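You operate a simulated robot arm through the tools that you are given. There is no shell and no other tool. Be economical: measure what you need, move in short steps, check, and stop when the job is done.

You run a simulated robot arm. Do the job below in one go: nothing can be reset, and whatever is moved stays where it is left.

JOB
Fetch the red saddle and set it on the brass plate.

The check looks at the end state, three seconds after you hand in, the way a careful person would. Anything else that was tipped, shoved, dropped, spilled or broken makes it a failure.

ROBOT AND FRAMES
A 6-joint arm with a two-finger parallel gripper, fixed in place. Base frame: the origin is at the foot of the arm, x ahead of it, y to its left, z up; the work surface is at about z = 0. Units: mm, rad, N and s.
With the tool pointing down near the work surface it reaches from about 140 to 580 mm from the base axis. Its first joint turns from -1.152 to 1.152 rad. Payload 2.1 kg.
The tool frame sits at the grasp point between the pads (the TCP): z along the fingers, y along the line on which they close. The tips reach 30 mm beyond it. The gripper opens to 94 mm. The fingers are 28 mm wide and 10 mm thick; the gripper's body (50 by 96 mm) begins 55 mm behind the TCP.
Orientation is told as [roll, pitch, yaw] about the base's x, y, z axes, in that order, counted from this pose: with the fingers straight down and closing along the base's y, the tool's x points along the base's -x, its y along +y and its z along -z.

CONTROLS
- The arm moves only by the tool play_rows. Its argument "motion" is one flat list of numbers, 6 for each row, row after row: the shift along the tool's x, y, z in cm, then the turn, a rotation vector about the tool's x, y, z in degrees. In form: [tx, ty, tz, wx, wy, wz, tx, ty, tz, wx, wy, wz, ...]. A call has 1 to 20 rows; each row is the pose to reach, as a shift and turn from the pose commanded when the call began, along the tool's axes at that moment. "hand" is the closure, from 0 (fully open) to 1 (shut), set as the call begins (left out, the last holds). Each row takes 0.2 s and may step no farther than 50 mm and 0.15 rad from the row before; otherwise, or with a gripper value out of range, the whole call is refused. Where a pose cannot be reached the arm comes as near as it can. A force on the tool above 40 N (or 10 N above the force at the start of the call, whichever is more), or a blocked arm, ends the call early, and 0.2 s more pass. Each finger travels about 72 mm/s and halts on what it meets, pressing with about 31 N; the grip force reading is that of the motor and also rises with nothing between the fingers. The clock runs only during rows and for 0.2 s after the last one: add rows that repeat a pose to give the fingers time. The reply holds the time, the measured pose of the TCP, the force on the tool along the base axes, the opening and the grip force, in the units named above and with some noise.
- Cameras (640 x 400 px; columns grow to the right, rows downward): "scene" is fixed at [57.5, -381.1, 491.2]; the picture's right is [0.75, -0.67, 0.00], its down [-0.41, -0.46, -0.79] and it looks along [0.53, 0.59, -0.61] (base axes); focal length 295 px, centre (320, 200). "wrist" rides on the gripper at [-37, 0, -58] in the tool frame; the picture's right is [0.00, -1.00, 0.00], its down [0.97, 0.00, -0.24] and it looks along [0.24, 0.00, 0.97] (tool axes); focal length 218 px, centre (320, 200). There is no depth. A picture from a camera that has moved, and an enlarged one, comes with that camera's place and axes in the base frame and with its lens. The place of the scene camera against the robot may be out by one fixed shift of up to 18 mm in any direction.
- grab_frame(camera): a new picture of that camera. No time passes.
- close_up(camera, box): a new picture of the part [left, top, right, bottom] of that camera's present view, enlarged. No time passes.
- hand_in(): hands the job in; it is judged then, once.

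Work in short steps. Places have to be worked out from the pictures, the camera data and where the tool is seen: move nearer, look again, correct. Check each grasp and each placing, and mend what went wrong. You have 90 turns and 36 pictures in all, those below and enlarged ones among them. Open the gripper and draw the arm clear of the work before you hand the job in, unless the task says otherwise; then end with one line.

The tools are called as name(argument=value, ...) on one line, values as JSON. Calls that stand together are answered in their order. play_rows: Moves the arm, as the interface text tells. Its arguments: {"type":"object","properties":{"motion":{"type":"array","items":{"type":"number"}},"hand":{"type":"number"}},"required":["motion"]} The other tools are called the same way: grab_frame (camera) takes a picture; close_up (camera, box) takes an enlarged picture of a part of a camera's view; hand_in () hands the job in.

At the start:

```text
t: 0.0
eef_pos: [362.4, 48.1, 281.7]
orientation: [0.0, 0.0, 0.0]
force: [0.1, -0.4, 0.5]
width: 93.9
grip_force: 0.0
```

scene: 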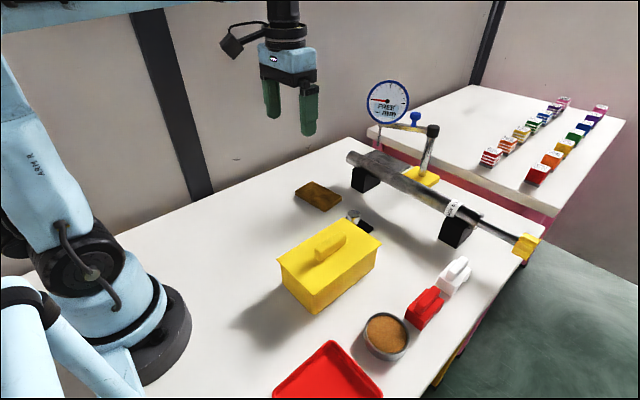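
wrist: 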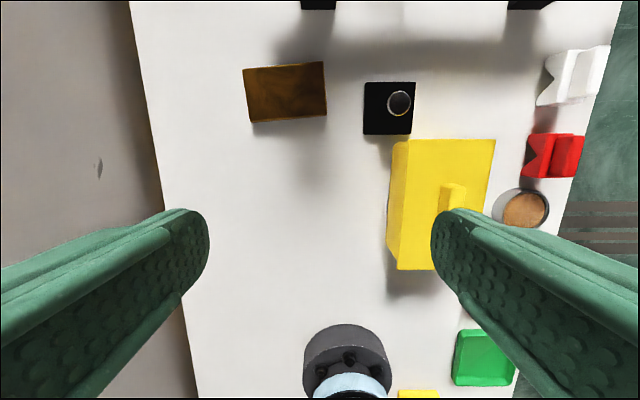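

I see the red V-block (the saddle) at roughly (386,-288) and a brown plate near (472,97). I'll enlarge both views before moving.

close_up(camera="scene", box=[360, 240, 500, 370])

close_up(camera="scene", box=[270, 140, 470, 265])

close_up(camera="wrist", box=[480, 30, 640, 240])

```text
3.08 times, centred on (430, 305) of scene
camera zoom: at [57.5, -381.1, 491.2], right [0.75, -0.67, 0.0], down [-0.41, -0.46, -0.79], along [0.53, 0.59, -0.61], focal length 908 px, centre (-18, -123)
```

zoom: 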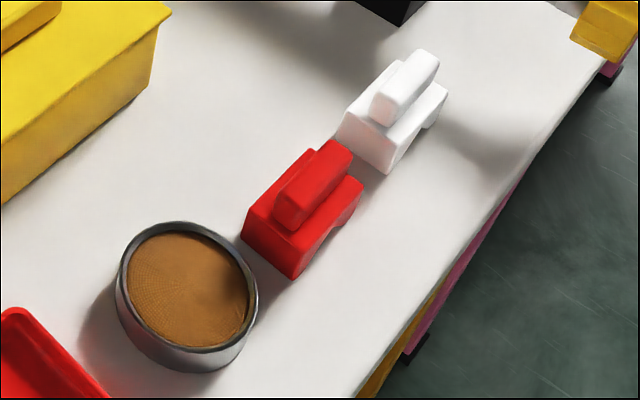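

```text
3.20 times, centred on (370, 202) of scene
camera zoom: at [57.5, -381.1, 491.2], right [0.75, -0.67, 0.0], down [-0.41, -0.46, -0.79], along [0.53, 0.59, -0.61], focal length 944 px, centre (160, 192)
```

zoom: 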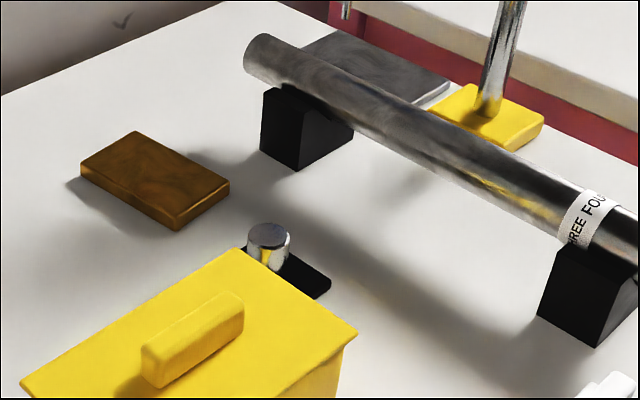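

```text
1.90 times, centred on (560, 135) of wrist
camera zoom: at [398.9, 46.7, 339.8], right [0.0, -1.0, 0.0], down [-0.97, 0.0, 0.24], along [-0.24, 0.0, -0.97], focal length 416 px, centre (-137, 324)
```

zoom: 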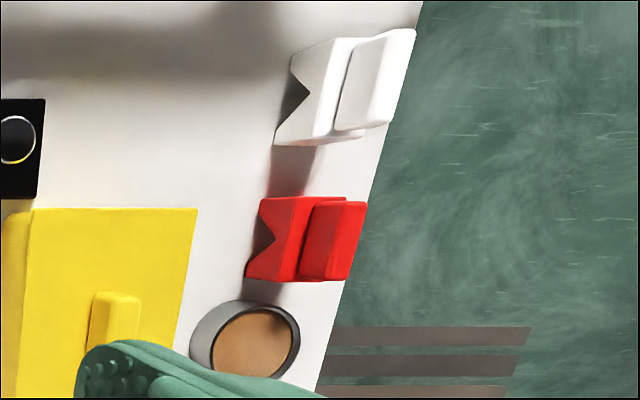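

The saddle stands on its two feet with a notch beneath and a rib on top running along x, so I'll grip the rib with the fingers closing along y. First I move over it at height, to about (386,-270,230), and look.

play_rows(motion=[-0.4, -4.5, 0, 0, 0, 0, -0.8, -9, 0, 0, 0, 0, -1.2, -13.5, 0, 0, 0, 0, -1.6, -18, 0, 0, 0, 0, -2, -22.5, 0, 0, 0, 0, -2.2, -27, 0.5, 0, 0, 0, -2.4, -31, 2.5, 0, 0, 0, -2.4, -32, 5, 0, 0, 0, -2.4, -32, 5, 0, 0, 0], hand=0)

grab_frame(camera="wrist")

grab_frame(camera="scene")

```text
t: 2.0
eef_pos: [385.2, -271.0, 226.9]
orientation: [-0.001, 0.001, 0.0]
force: [-0.3, 0.1, -0.4]
width: 94.0
grip_force: 0.1
```

```text
30 pictures are left
camera wrist: at [423.0, -272.8, 286.7], right [0.0, -1.0, 0.0], down [-0.97, 0.0, 0.24], along [-0.24, 0.0, -0.97], focal length 218 px, centre (320, 200)
```

wrist: 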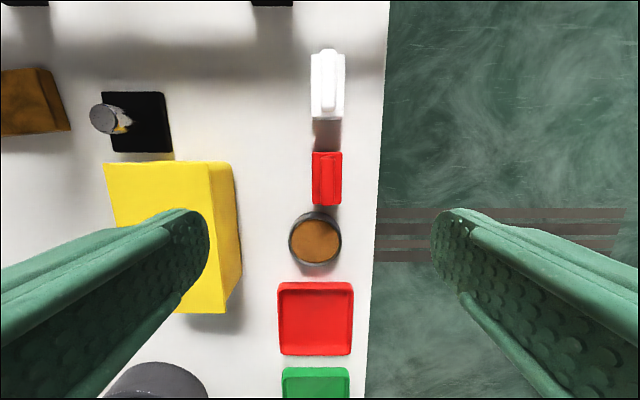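

```text
29 pictures are left
```

scene: 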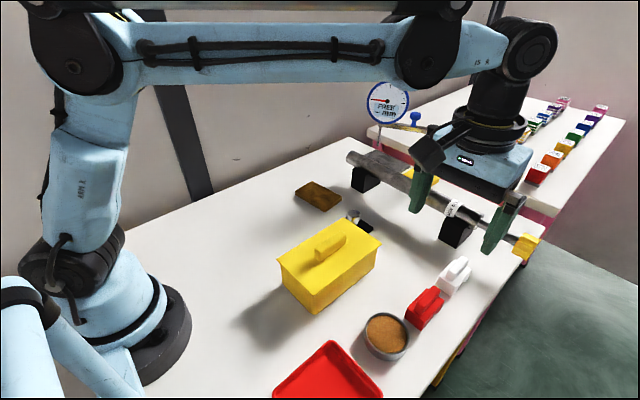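

The saddle appears near (388,-281). I'll take an enlarged view to get its edges.

close_up(camera="wrist", box=[272, 140, 382, 220])

close_up(camera="scene", box=[390, 270, 460, 340])

```text
5.00 times, centred on (327, 180) of wrist
camera zoom: at [423.0, -272.8, 286.7], right [0.0, -1.0, 0.0], down [-0.97, 0.0, 0.24], along [-0.24, 0.0, -0.97], focal length 1091 px, centre (285, 300)
```

zoom: 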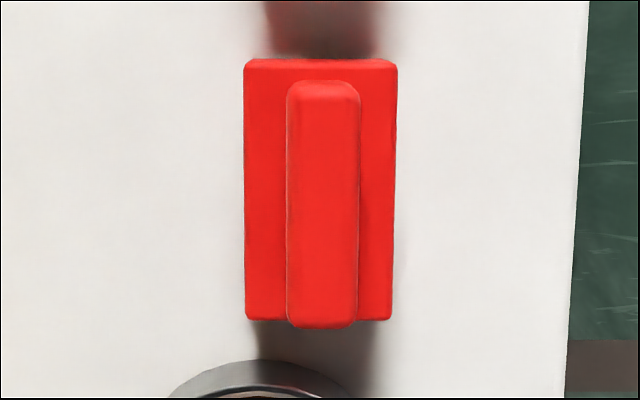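

```text
5.71 times, centred on (425, 305) of scene
camera zoom: at [57.5, -381.1, 491.2], right [0.75, -0.67, 0.0], down [-0.41, -0.46, -0.79], along [0.53, 0.59, -0.61], focal length 1686 px, centre (-280, -400)
```

zoom: 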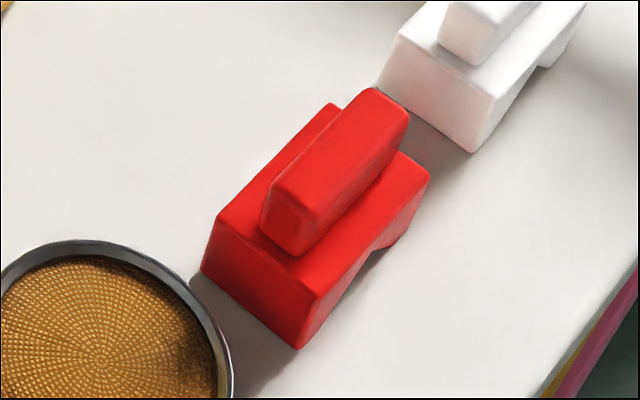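

Saddle centre is at about (387,-281), with the rib top near z≈51 and the body about 35 mm wide and 31 mm tall. I'll centre over it, come down to z≈105 and look again.

play_rows(motion=[-0.2, -1.0, 0, 0, 0, 0, -0.2, -1.0, 4, 0, 0, 0, -0.2, -1.0, 8, 0, 0, 0, -0.2, -1.0, 12, 0, 0, 0, -0.2, -1.0, 12, 0, 0, 0])

grab_frame(camera="wrist")

grab_frame(camera="scene")

```text
t: 3.2
eef_pos: [387.3, -282.3, 110.2]
orientation: [0.001, 0.001, 0.001]
force: [-0.1, 0.0, 0.6]
width: 94.0
grip_force: 0.0
```

```text
26 pictures are left
camera wrist: at [424.9, -283.4, 168.5], right [0.0, -1.0, 0.0], down [-0.97, 0.0, 0.24], along [-0.24, 0.0, -0.97], focal length 218 px, centre (320, 200)
```

wrist: 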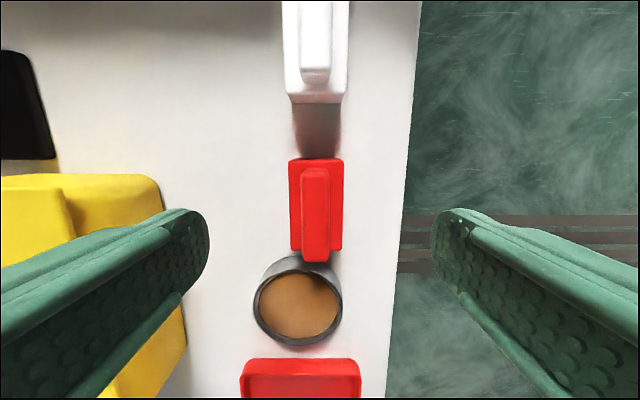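

```text
25 pictures are left
```

scene: 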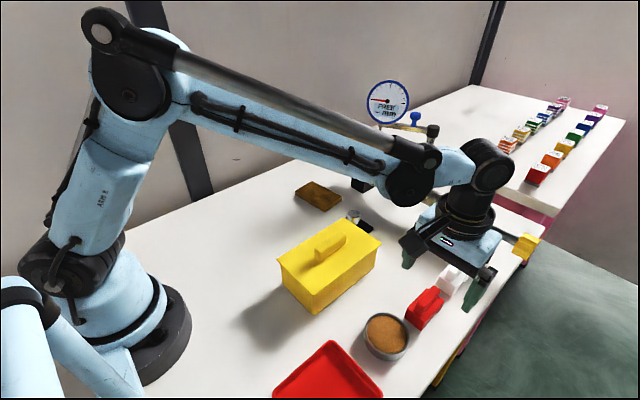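

The saddle is centred at about (387,-281), aligned with the gripper. I'll narrow the opening to about 70 mm to stay clear of the yellow box and descend to TCP z≈39 beside the body.

play_rows(motion=[0, 0.12, 0, 0, 0, 0, 0, 0.12, 2.5, 0, 0, 0, 0, 0.12, 5, 0, 0, 0, 0, 0.12, 6.3, 0, 0, 0, 0, 0.12, 7.1, 0, 0, 0, 0, 0.12, 7.1, 0, 0, 0], hand=0.25)

grab_frame(camera="wrist")

```text
t: 4.6
eef_pos: [388.8, -282.1, 39.4]
orientation: [0.001, -0.001, -0.001]
force: [-0.2, 0.4, 0.3]
width: 70.4
grip_force: 0.2
```

```text
24 pictures are left
camera wrist: at [425.0, -282.2, 98.4], right [0.0, -1.0, 0.0], down [-0.97, 0.0, 0.24], along [-0.24, 0.0, -0.97], focal length 218 px, centre (320, 200)
```

wrist: 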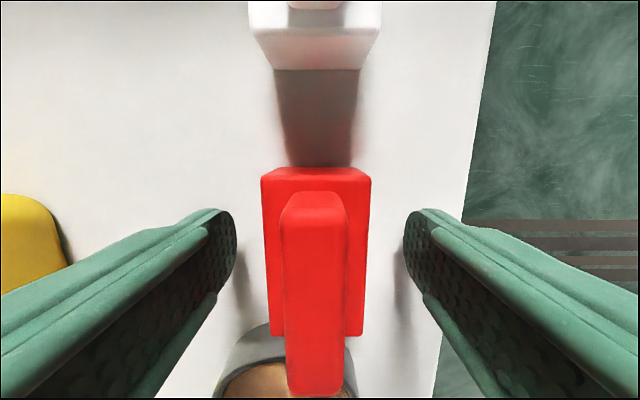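

The fingers straddle the body evenly, so I close them with several hold rows.

play_rows(motion=[0, 0.1, 0, 0, 0, 0, 0, 0.1, 0, 0, 0, 0, 0, 0.1, 0, 0, 0, 0, 0, 0.1, 0, 0, 0, 0], hand=1)

```text
t: 5.6
eef_pos: [388.3, -279.8, 39.5]
orientation: [0.0, 0.0, 0.001]
force: [-0.5, -0.9, -0.2]
width: 34.8
grip_force: 31.3
```

Width is 34.8 mm at 31 N, so the body is held. I lift 40 mm straight up and check.

play_rows(motion=[0, 0, -1, 0, 0, 0, 0, 0, -2.5, 0, 0, 0, 0, 0, -4, 0, 0, 0, 0, 0, -4, 0, 0, 0])

grab_frame(camera="wrist")

close_up(camera="scene", box=[360, 200, 520, 350])

```text
t: 6.6
eef_pos: [387.1, -278.8, 79.0]
orientation: [0.001, -0.001, 0.0]
force: [0.3, 0.0, -1.1]
width: 35.1
grip_force: 30.6
```

```text
23 pictures are left
camera wrist: at [424.7, -280.3, 138.7], right [0.0, -1.0, 0.0], down [-0.97, 0.0, 0.24], along [-0.24, 0.0, -0.97], focal length 218 px, centre (320, 200)
```

wrist: 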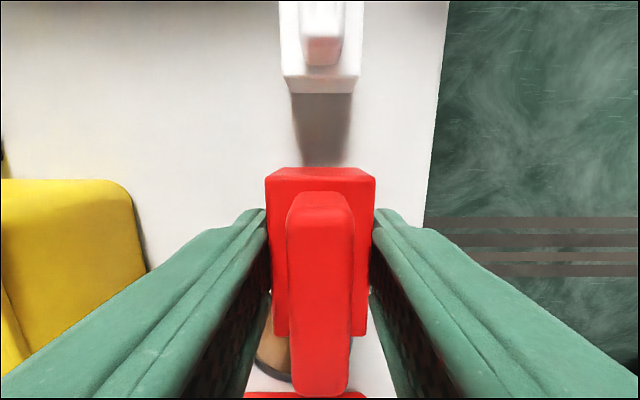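

```text
2.67 times, centred on (440, 275) of scene
camera zoom: at [57.5, -381.1, 491.2], right [0.75, -0.67, 0.0], down [-0.41, -0.46, -0.79], along [0.53, 0.59, -0.61], focal length 787 px, centre (0, 0)
```

zoom: 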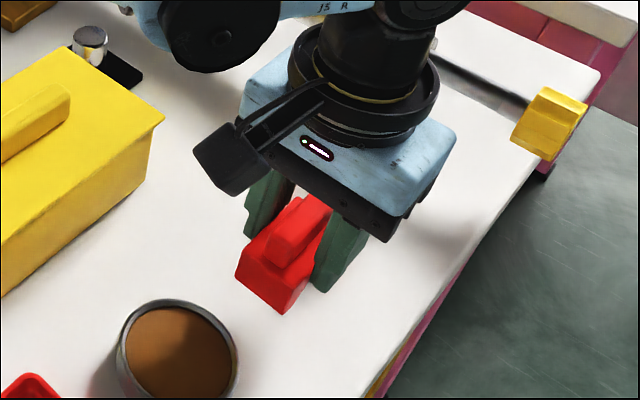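

The saddle is held level. I raise it to z≈230 and carry it toward the plate, stopping short in x at (425,95) to look.

play_rows(motion=[0, 0, -3.5, 0, 0, 0, 0, 0, -7, 0, 0, 0, 0, 0, -11, 0, 0, 0, 0, 0, -15, 0, 0, 0, 0, 3, -15, 0, 0, 0, 0, 7, -15, 0, 0, 0, 0, 11, -15, 0, 0, 0, 0, 15, -15, 0, 0, 0, -0.5, 19, -15, 0, 0, 0, -1, 23, -15, 0, 0, 0, -1.5, 27, -15, 0, 0, 0, -2.5, 31, -15, 0, 0, 0, -3.3, 35, -15, 0, 0, 0, -3.8, 37.4, -15, 0, 0, 0, -3.8, 37.4, -15, 0, 0, 0])

grab_frame(camera="wrist")

grab_frame(camera="scene")

```text
t: 9.8
eef_pos: [427.1, 95.0, 230.1]
orientation: [-0.001, -0.001, -0.001]
force: [0.0, 0.1, -0.6]
width: 35.2
grip_force: 31.5
```

```text
21 pictures are left
camera wrist: at [464.1, 94.3, 288.6], right [0.0, -1.0, 0.0], down [-0.97, 0.0, 0.24], along [-0.24, 0.0, -0.97], focal length 218 px, centre (320, 200)
```

wrist: 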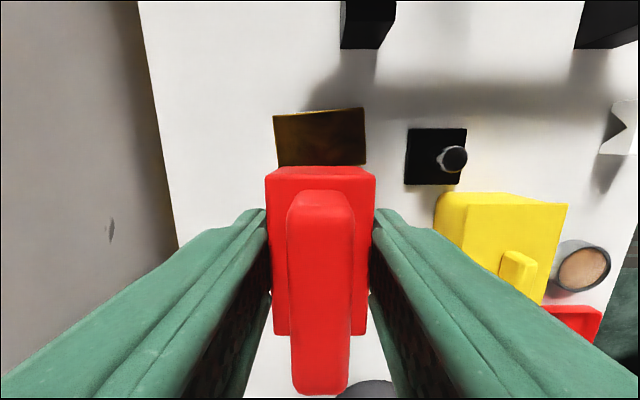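

```text
20 pictures are left
```

scene: 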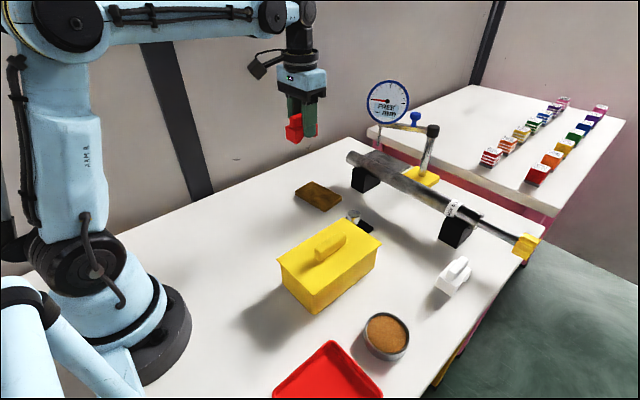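

From the first frame, the plate spans about 108 (y) × 66 (x) mm, centred near (471,95) and yawed about +4°. The 61 mm saddle would barely fit across it, so I turn it -86° to lie along the plate's long side and then look again.

play_rows(motion=[0, 0, 0, 0, 0, 8, 0, 0, 0, 0, 0, 16, 0, 0, 0, 0, 0, 24, 0, 0, 0, 0, 0, 32, 0, 0, 0, 0, 0, 40, 0, 0, 0, 0, 0, 48, 0, 0, 0, 0, 0, 56, 0, 0, 0, 0, 0, 64, 0, 0, 0, 0, 0, 72, 0, 0, 0, 0, 0, 80, 0, 0, 0, 0, 0, 86, 0, 0, 0, 0, 0, 86])

grab_frame(camera="wrist")

```text
t: 12.4
eef_pos: [426.2, 94.6, 230.5]
orientation: [-0.001, -0.001, -1.501]
force: [0.6, -0.2, 0.0]
width: 35.1
grip_force: 30.6
```

```text
19 pictures are left
camera wrist: at [429.0, 56.4, 289.0], right [-1.0, -0.07, 0.0], down [-0.07, 0.97, 0.24], along [-0.02, 0.24, -0.97], focal length 218 px, centre (320, 200)
```

wrist: 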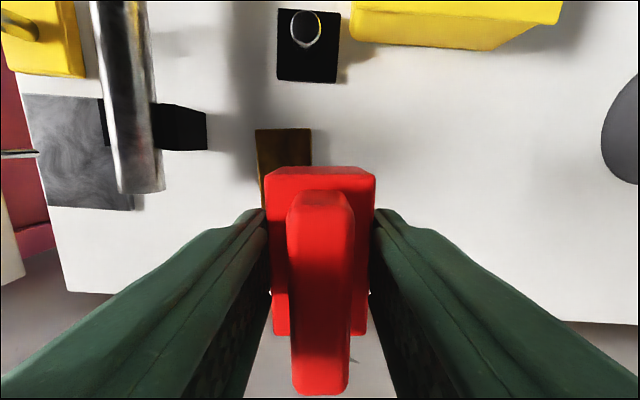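

Plate corners agree with the earlier estimate: centre about (471,94) and yaw about 4–5°, matching the saddle now. The pipe (x≥567) is clear, so I move over the plate and descend to z≈90.

play_rows(motion=[-0.18, 2.2, 0, 0, 0, 0, -0.37, 4.46, 0, 0, 0, 0, -0.37, 4.46, 4, 0, 0, 0, -0.37, 4.46, 8, 0, 0, 0, -0.37, 4.46, 11, 0, 0, 0, -0.37, 4.46, 14, 0, 0, 0, -0.37, 4.46, 14, 0, 0, 0])

grab_frame(camera="wrist")

close_up(camera="scene", box=[260, 110, 420, 240])

```text
t: 14.0
eef_pos: [469.2, 93.4, 90.7]
orientation: [0.001, 0.0, -1.501]
force: [-0.7, -0.5, -0.1]
width: 35.0
grip_force: 30.4
```

```text
18 pictures are left
camera wrist: at [473.4, 55.3, 149.8], right [-1.0, -0.07, 0.0], down [-0.07, 0.97, 0.24], along [-0.02, 0.24, -0.97], focal length 218 px, centre (320, 200)
```

wrist: 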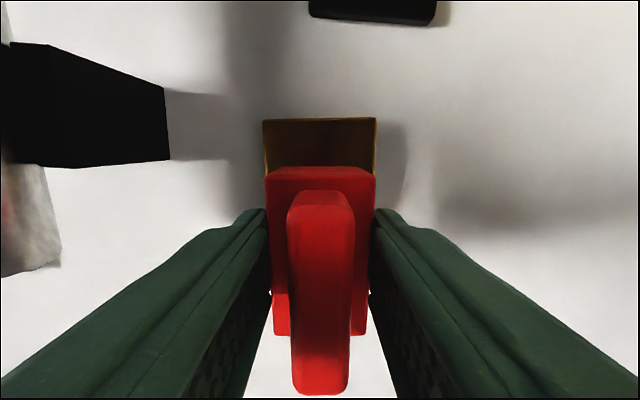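

```text
3.08 times, centred on (340, 175) of scene
camera zoom: at [57.5, -381.1, 491.2], right [0.75, -0.67, 0.0], down [-0.41, -0.46, -0.79], along [0.53, 0.59, -0.61], focal length 908 px, centre (258, 277)
```

zoom: 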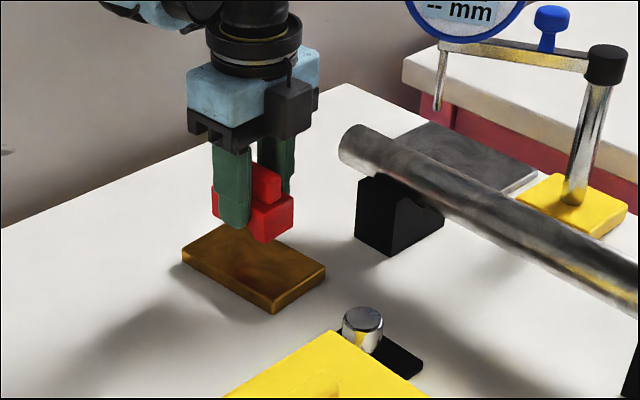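

The plate's near edge (y≈40, x mid≈474) is centred on the saddle and parallel to it. I come down gently to z≈60.

play_rows(motion=[0, 0, 1, 0, 0, 0, 0, 0, 2, 0, 0, 0, 0, 0, 2.6, 0, 0, 0, 0, 0, 3.0, 0, 0, 0, 0, 0, 3.0, 0, 0, 0])

close_up(camera="scene", box=[290, 155, 370, 220])

```text
t: 15.2
eef_pos: [470.7, 92.8, 59.9]
orientation: [0.001, 0.0, -1.499]
force: [-0.7, 0.1, -0.7]
width: 34.9
grip_force: 30.6
```

```text
6.15 times, centred on (330, 188) of scene
camera zoom: at [57.5, -381.1, 491.2], right [0.75, -0.67, 0.0], down [-0.41, -0.46, -0.79], along [0.53, 0.59, -0.61], focal length 1816 px, centre (258, 277)
```

zoom: 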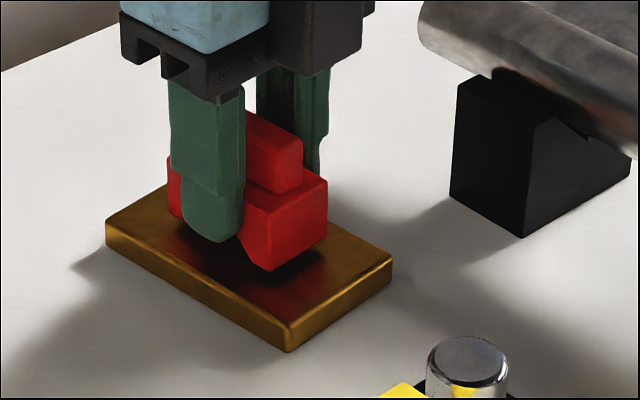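

It is still hovering a few millimetres over a plate about 10–13 mm thick. I step down in small increments and watch the force.

play_rows(motion=[0, 0, 0.15, 0, 0, 0, 0, 0, 0.3, 0, 0, 0, 0, 0, 0.45, 0, 0, 0, 0, 0, 0.55, 0, 0, 0])

```text
t: 16.2
eef_pos: [471.1, 93.9, 54.8]
orientation: [0.0, 0.002, -1.501]
force: [-2.9, 3.1, 21.1]
width: 34.9
grip_force: 31.0
```

Contact: 21 N upward at z≈54.8. I ease up a fraction of a millimetre and check that it sits flat before releasing.

play_rows(motion=[0, 0, -0.05, 0, 0, 0, 0, 0, -0.05, 0, 0, 0])

close_up(camera="scene", box=[290, 155, 370, 220])

```text
t: 16.8
eef_pos: [470.4, 93.5, 55.2]
orientation: [0.001, 0.002, -1.502]
force: [-3.2, 2.1, 11.0]
width: 35.0
grip_force: 30.9
```

```text
6.15 times, centred on (330, 188) of scene
camera zoom: at [57.5, -381.1, 491.2], right [0.75, -0.67, 0.0], down [-0.41, -0.46, -0.79], along [0.53, 0.59, -0.61], focal length 1816 px, centre (258, 277)
```

zoom: 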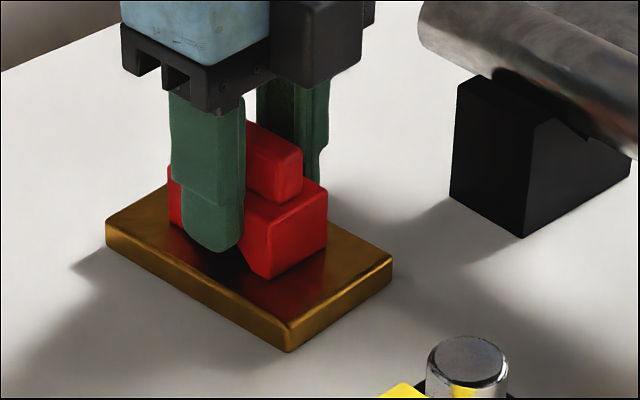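

The saddle rests flat on the plate. I release to about 66 mm opening and hold.

play_rows(motion=[0, 0, 0, 0, 0, 0, 0, 0, 0, 0, 0, 0, 0, 0, 0, 0, 0, 0], hand=0.3)

```text
t: 17.6
eef_pos: [472.1, 91.8, 54.2]
orientation: [-0.001, 0.0, -1.501]
force: [0.0, 0.3, 0.3]
width: 65.9
grip_force: 0.0
```

Released, with no residual force. I withdraw straight up to about z=235 and look.

play_rows(motion=[0, 0, -1.5, 0, 0, 0, 0, 0, -4, 0, 0, 0, 0, 0, -8, 0, 0, 0, 0, 0, -12, 0, 0, 0, 0, 0, -16, 0, 0, 0, 0.0, 0, -18, 0, 0, 0, 0, -4, -18, 0, 0, 0, 0, -8, -18, 0, 0, 0, 0, -12, -18, 0, 0, 0, 0, -12, -18, 0, 0, 0])

grab_frame(camera="scene")

close_up(camera="scene", box=[280, 145, 380, 225])

grab_frame(camera="wrist")

```text
t: 19.8
eef_pos: [350.2, 84.6, 236.3]
orientation: [0.0, -0.001, -1.499]
force: [-1.0, 0.1, 0.2]
width: 65.8
grip_force: 0.1
```

```text
14 pictures are left
```

scene: 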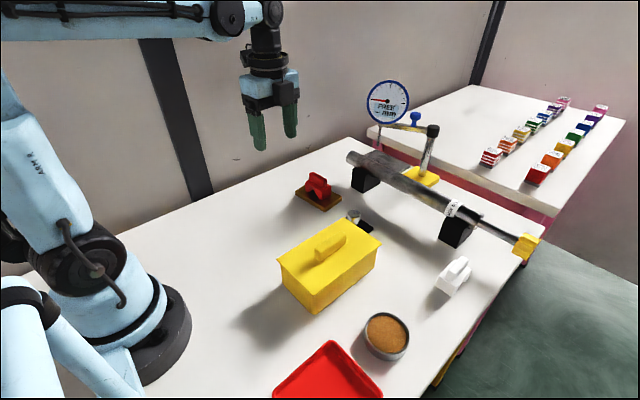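

```text
5.00 times, centred on (330, 185) of scene
camera zoom: at [57.5, -381.1, 491.2], right [0.75, -0.67, 0.0], down [-0.41, -0.46, -0.79], along [0.53, 0.59, -0.61], focal length 1475 px, centre (270, 275)
```

zoom: 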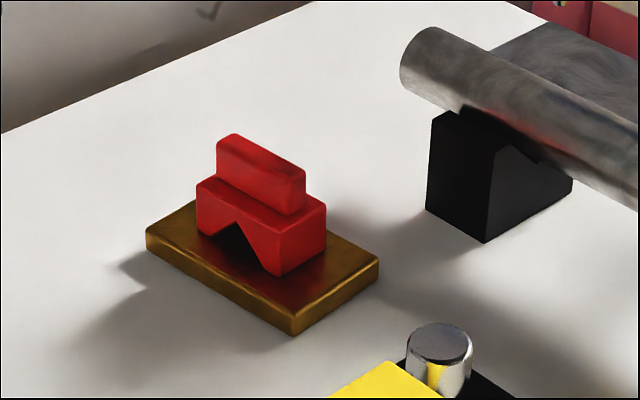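

```text
12 pictures are left
camera wrist: at [352.4, 46.5, 294.3], right [-1.0, -0.07, 0.0], down [-0.07, 0.97, 0.24], along [-0.02, 0.24, -0.97], focal length 218 px, centre (320, 200)
```

wrist: 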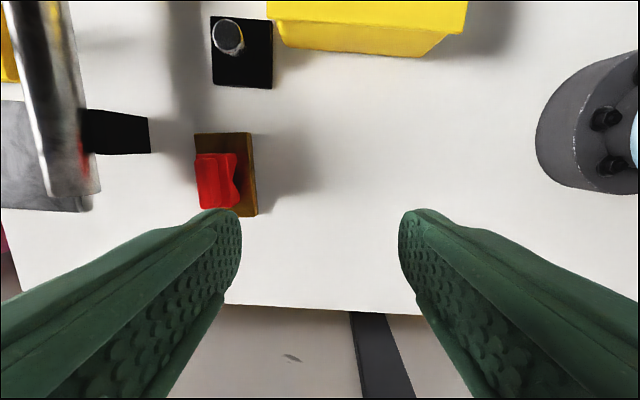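

The saddle stands upright and well inside the plate, with nothing else moved and the arm clear. I open the gripper fully before handing in.

play_rows(motion=[0, 0, 0, 0, 0, 0, 0, 0, 0, 0, 0, 0], hand=0)

```text
t: 20.4
eef_pos: [349.9, 83.6, 235.5]
orientation: [0.0, -0.001, -1.502]
force: [0.6, -0.3, -0.2]
width: 93.8
grip_force: 0.1
```

The gripper is open at 93.8 mm and clear of the work, so I hand in.

hand_in()

```text
The job is handed in.
```

The red saddle is standing upright on the brass plate, nothing else looked moved in the last pictures, and the job is handed in with the gripper open and the arm clear.
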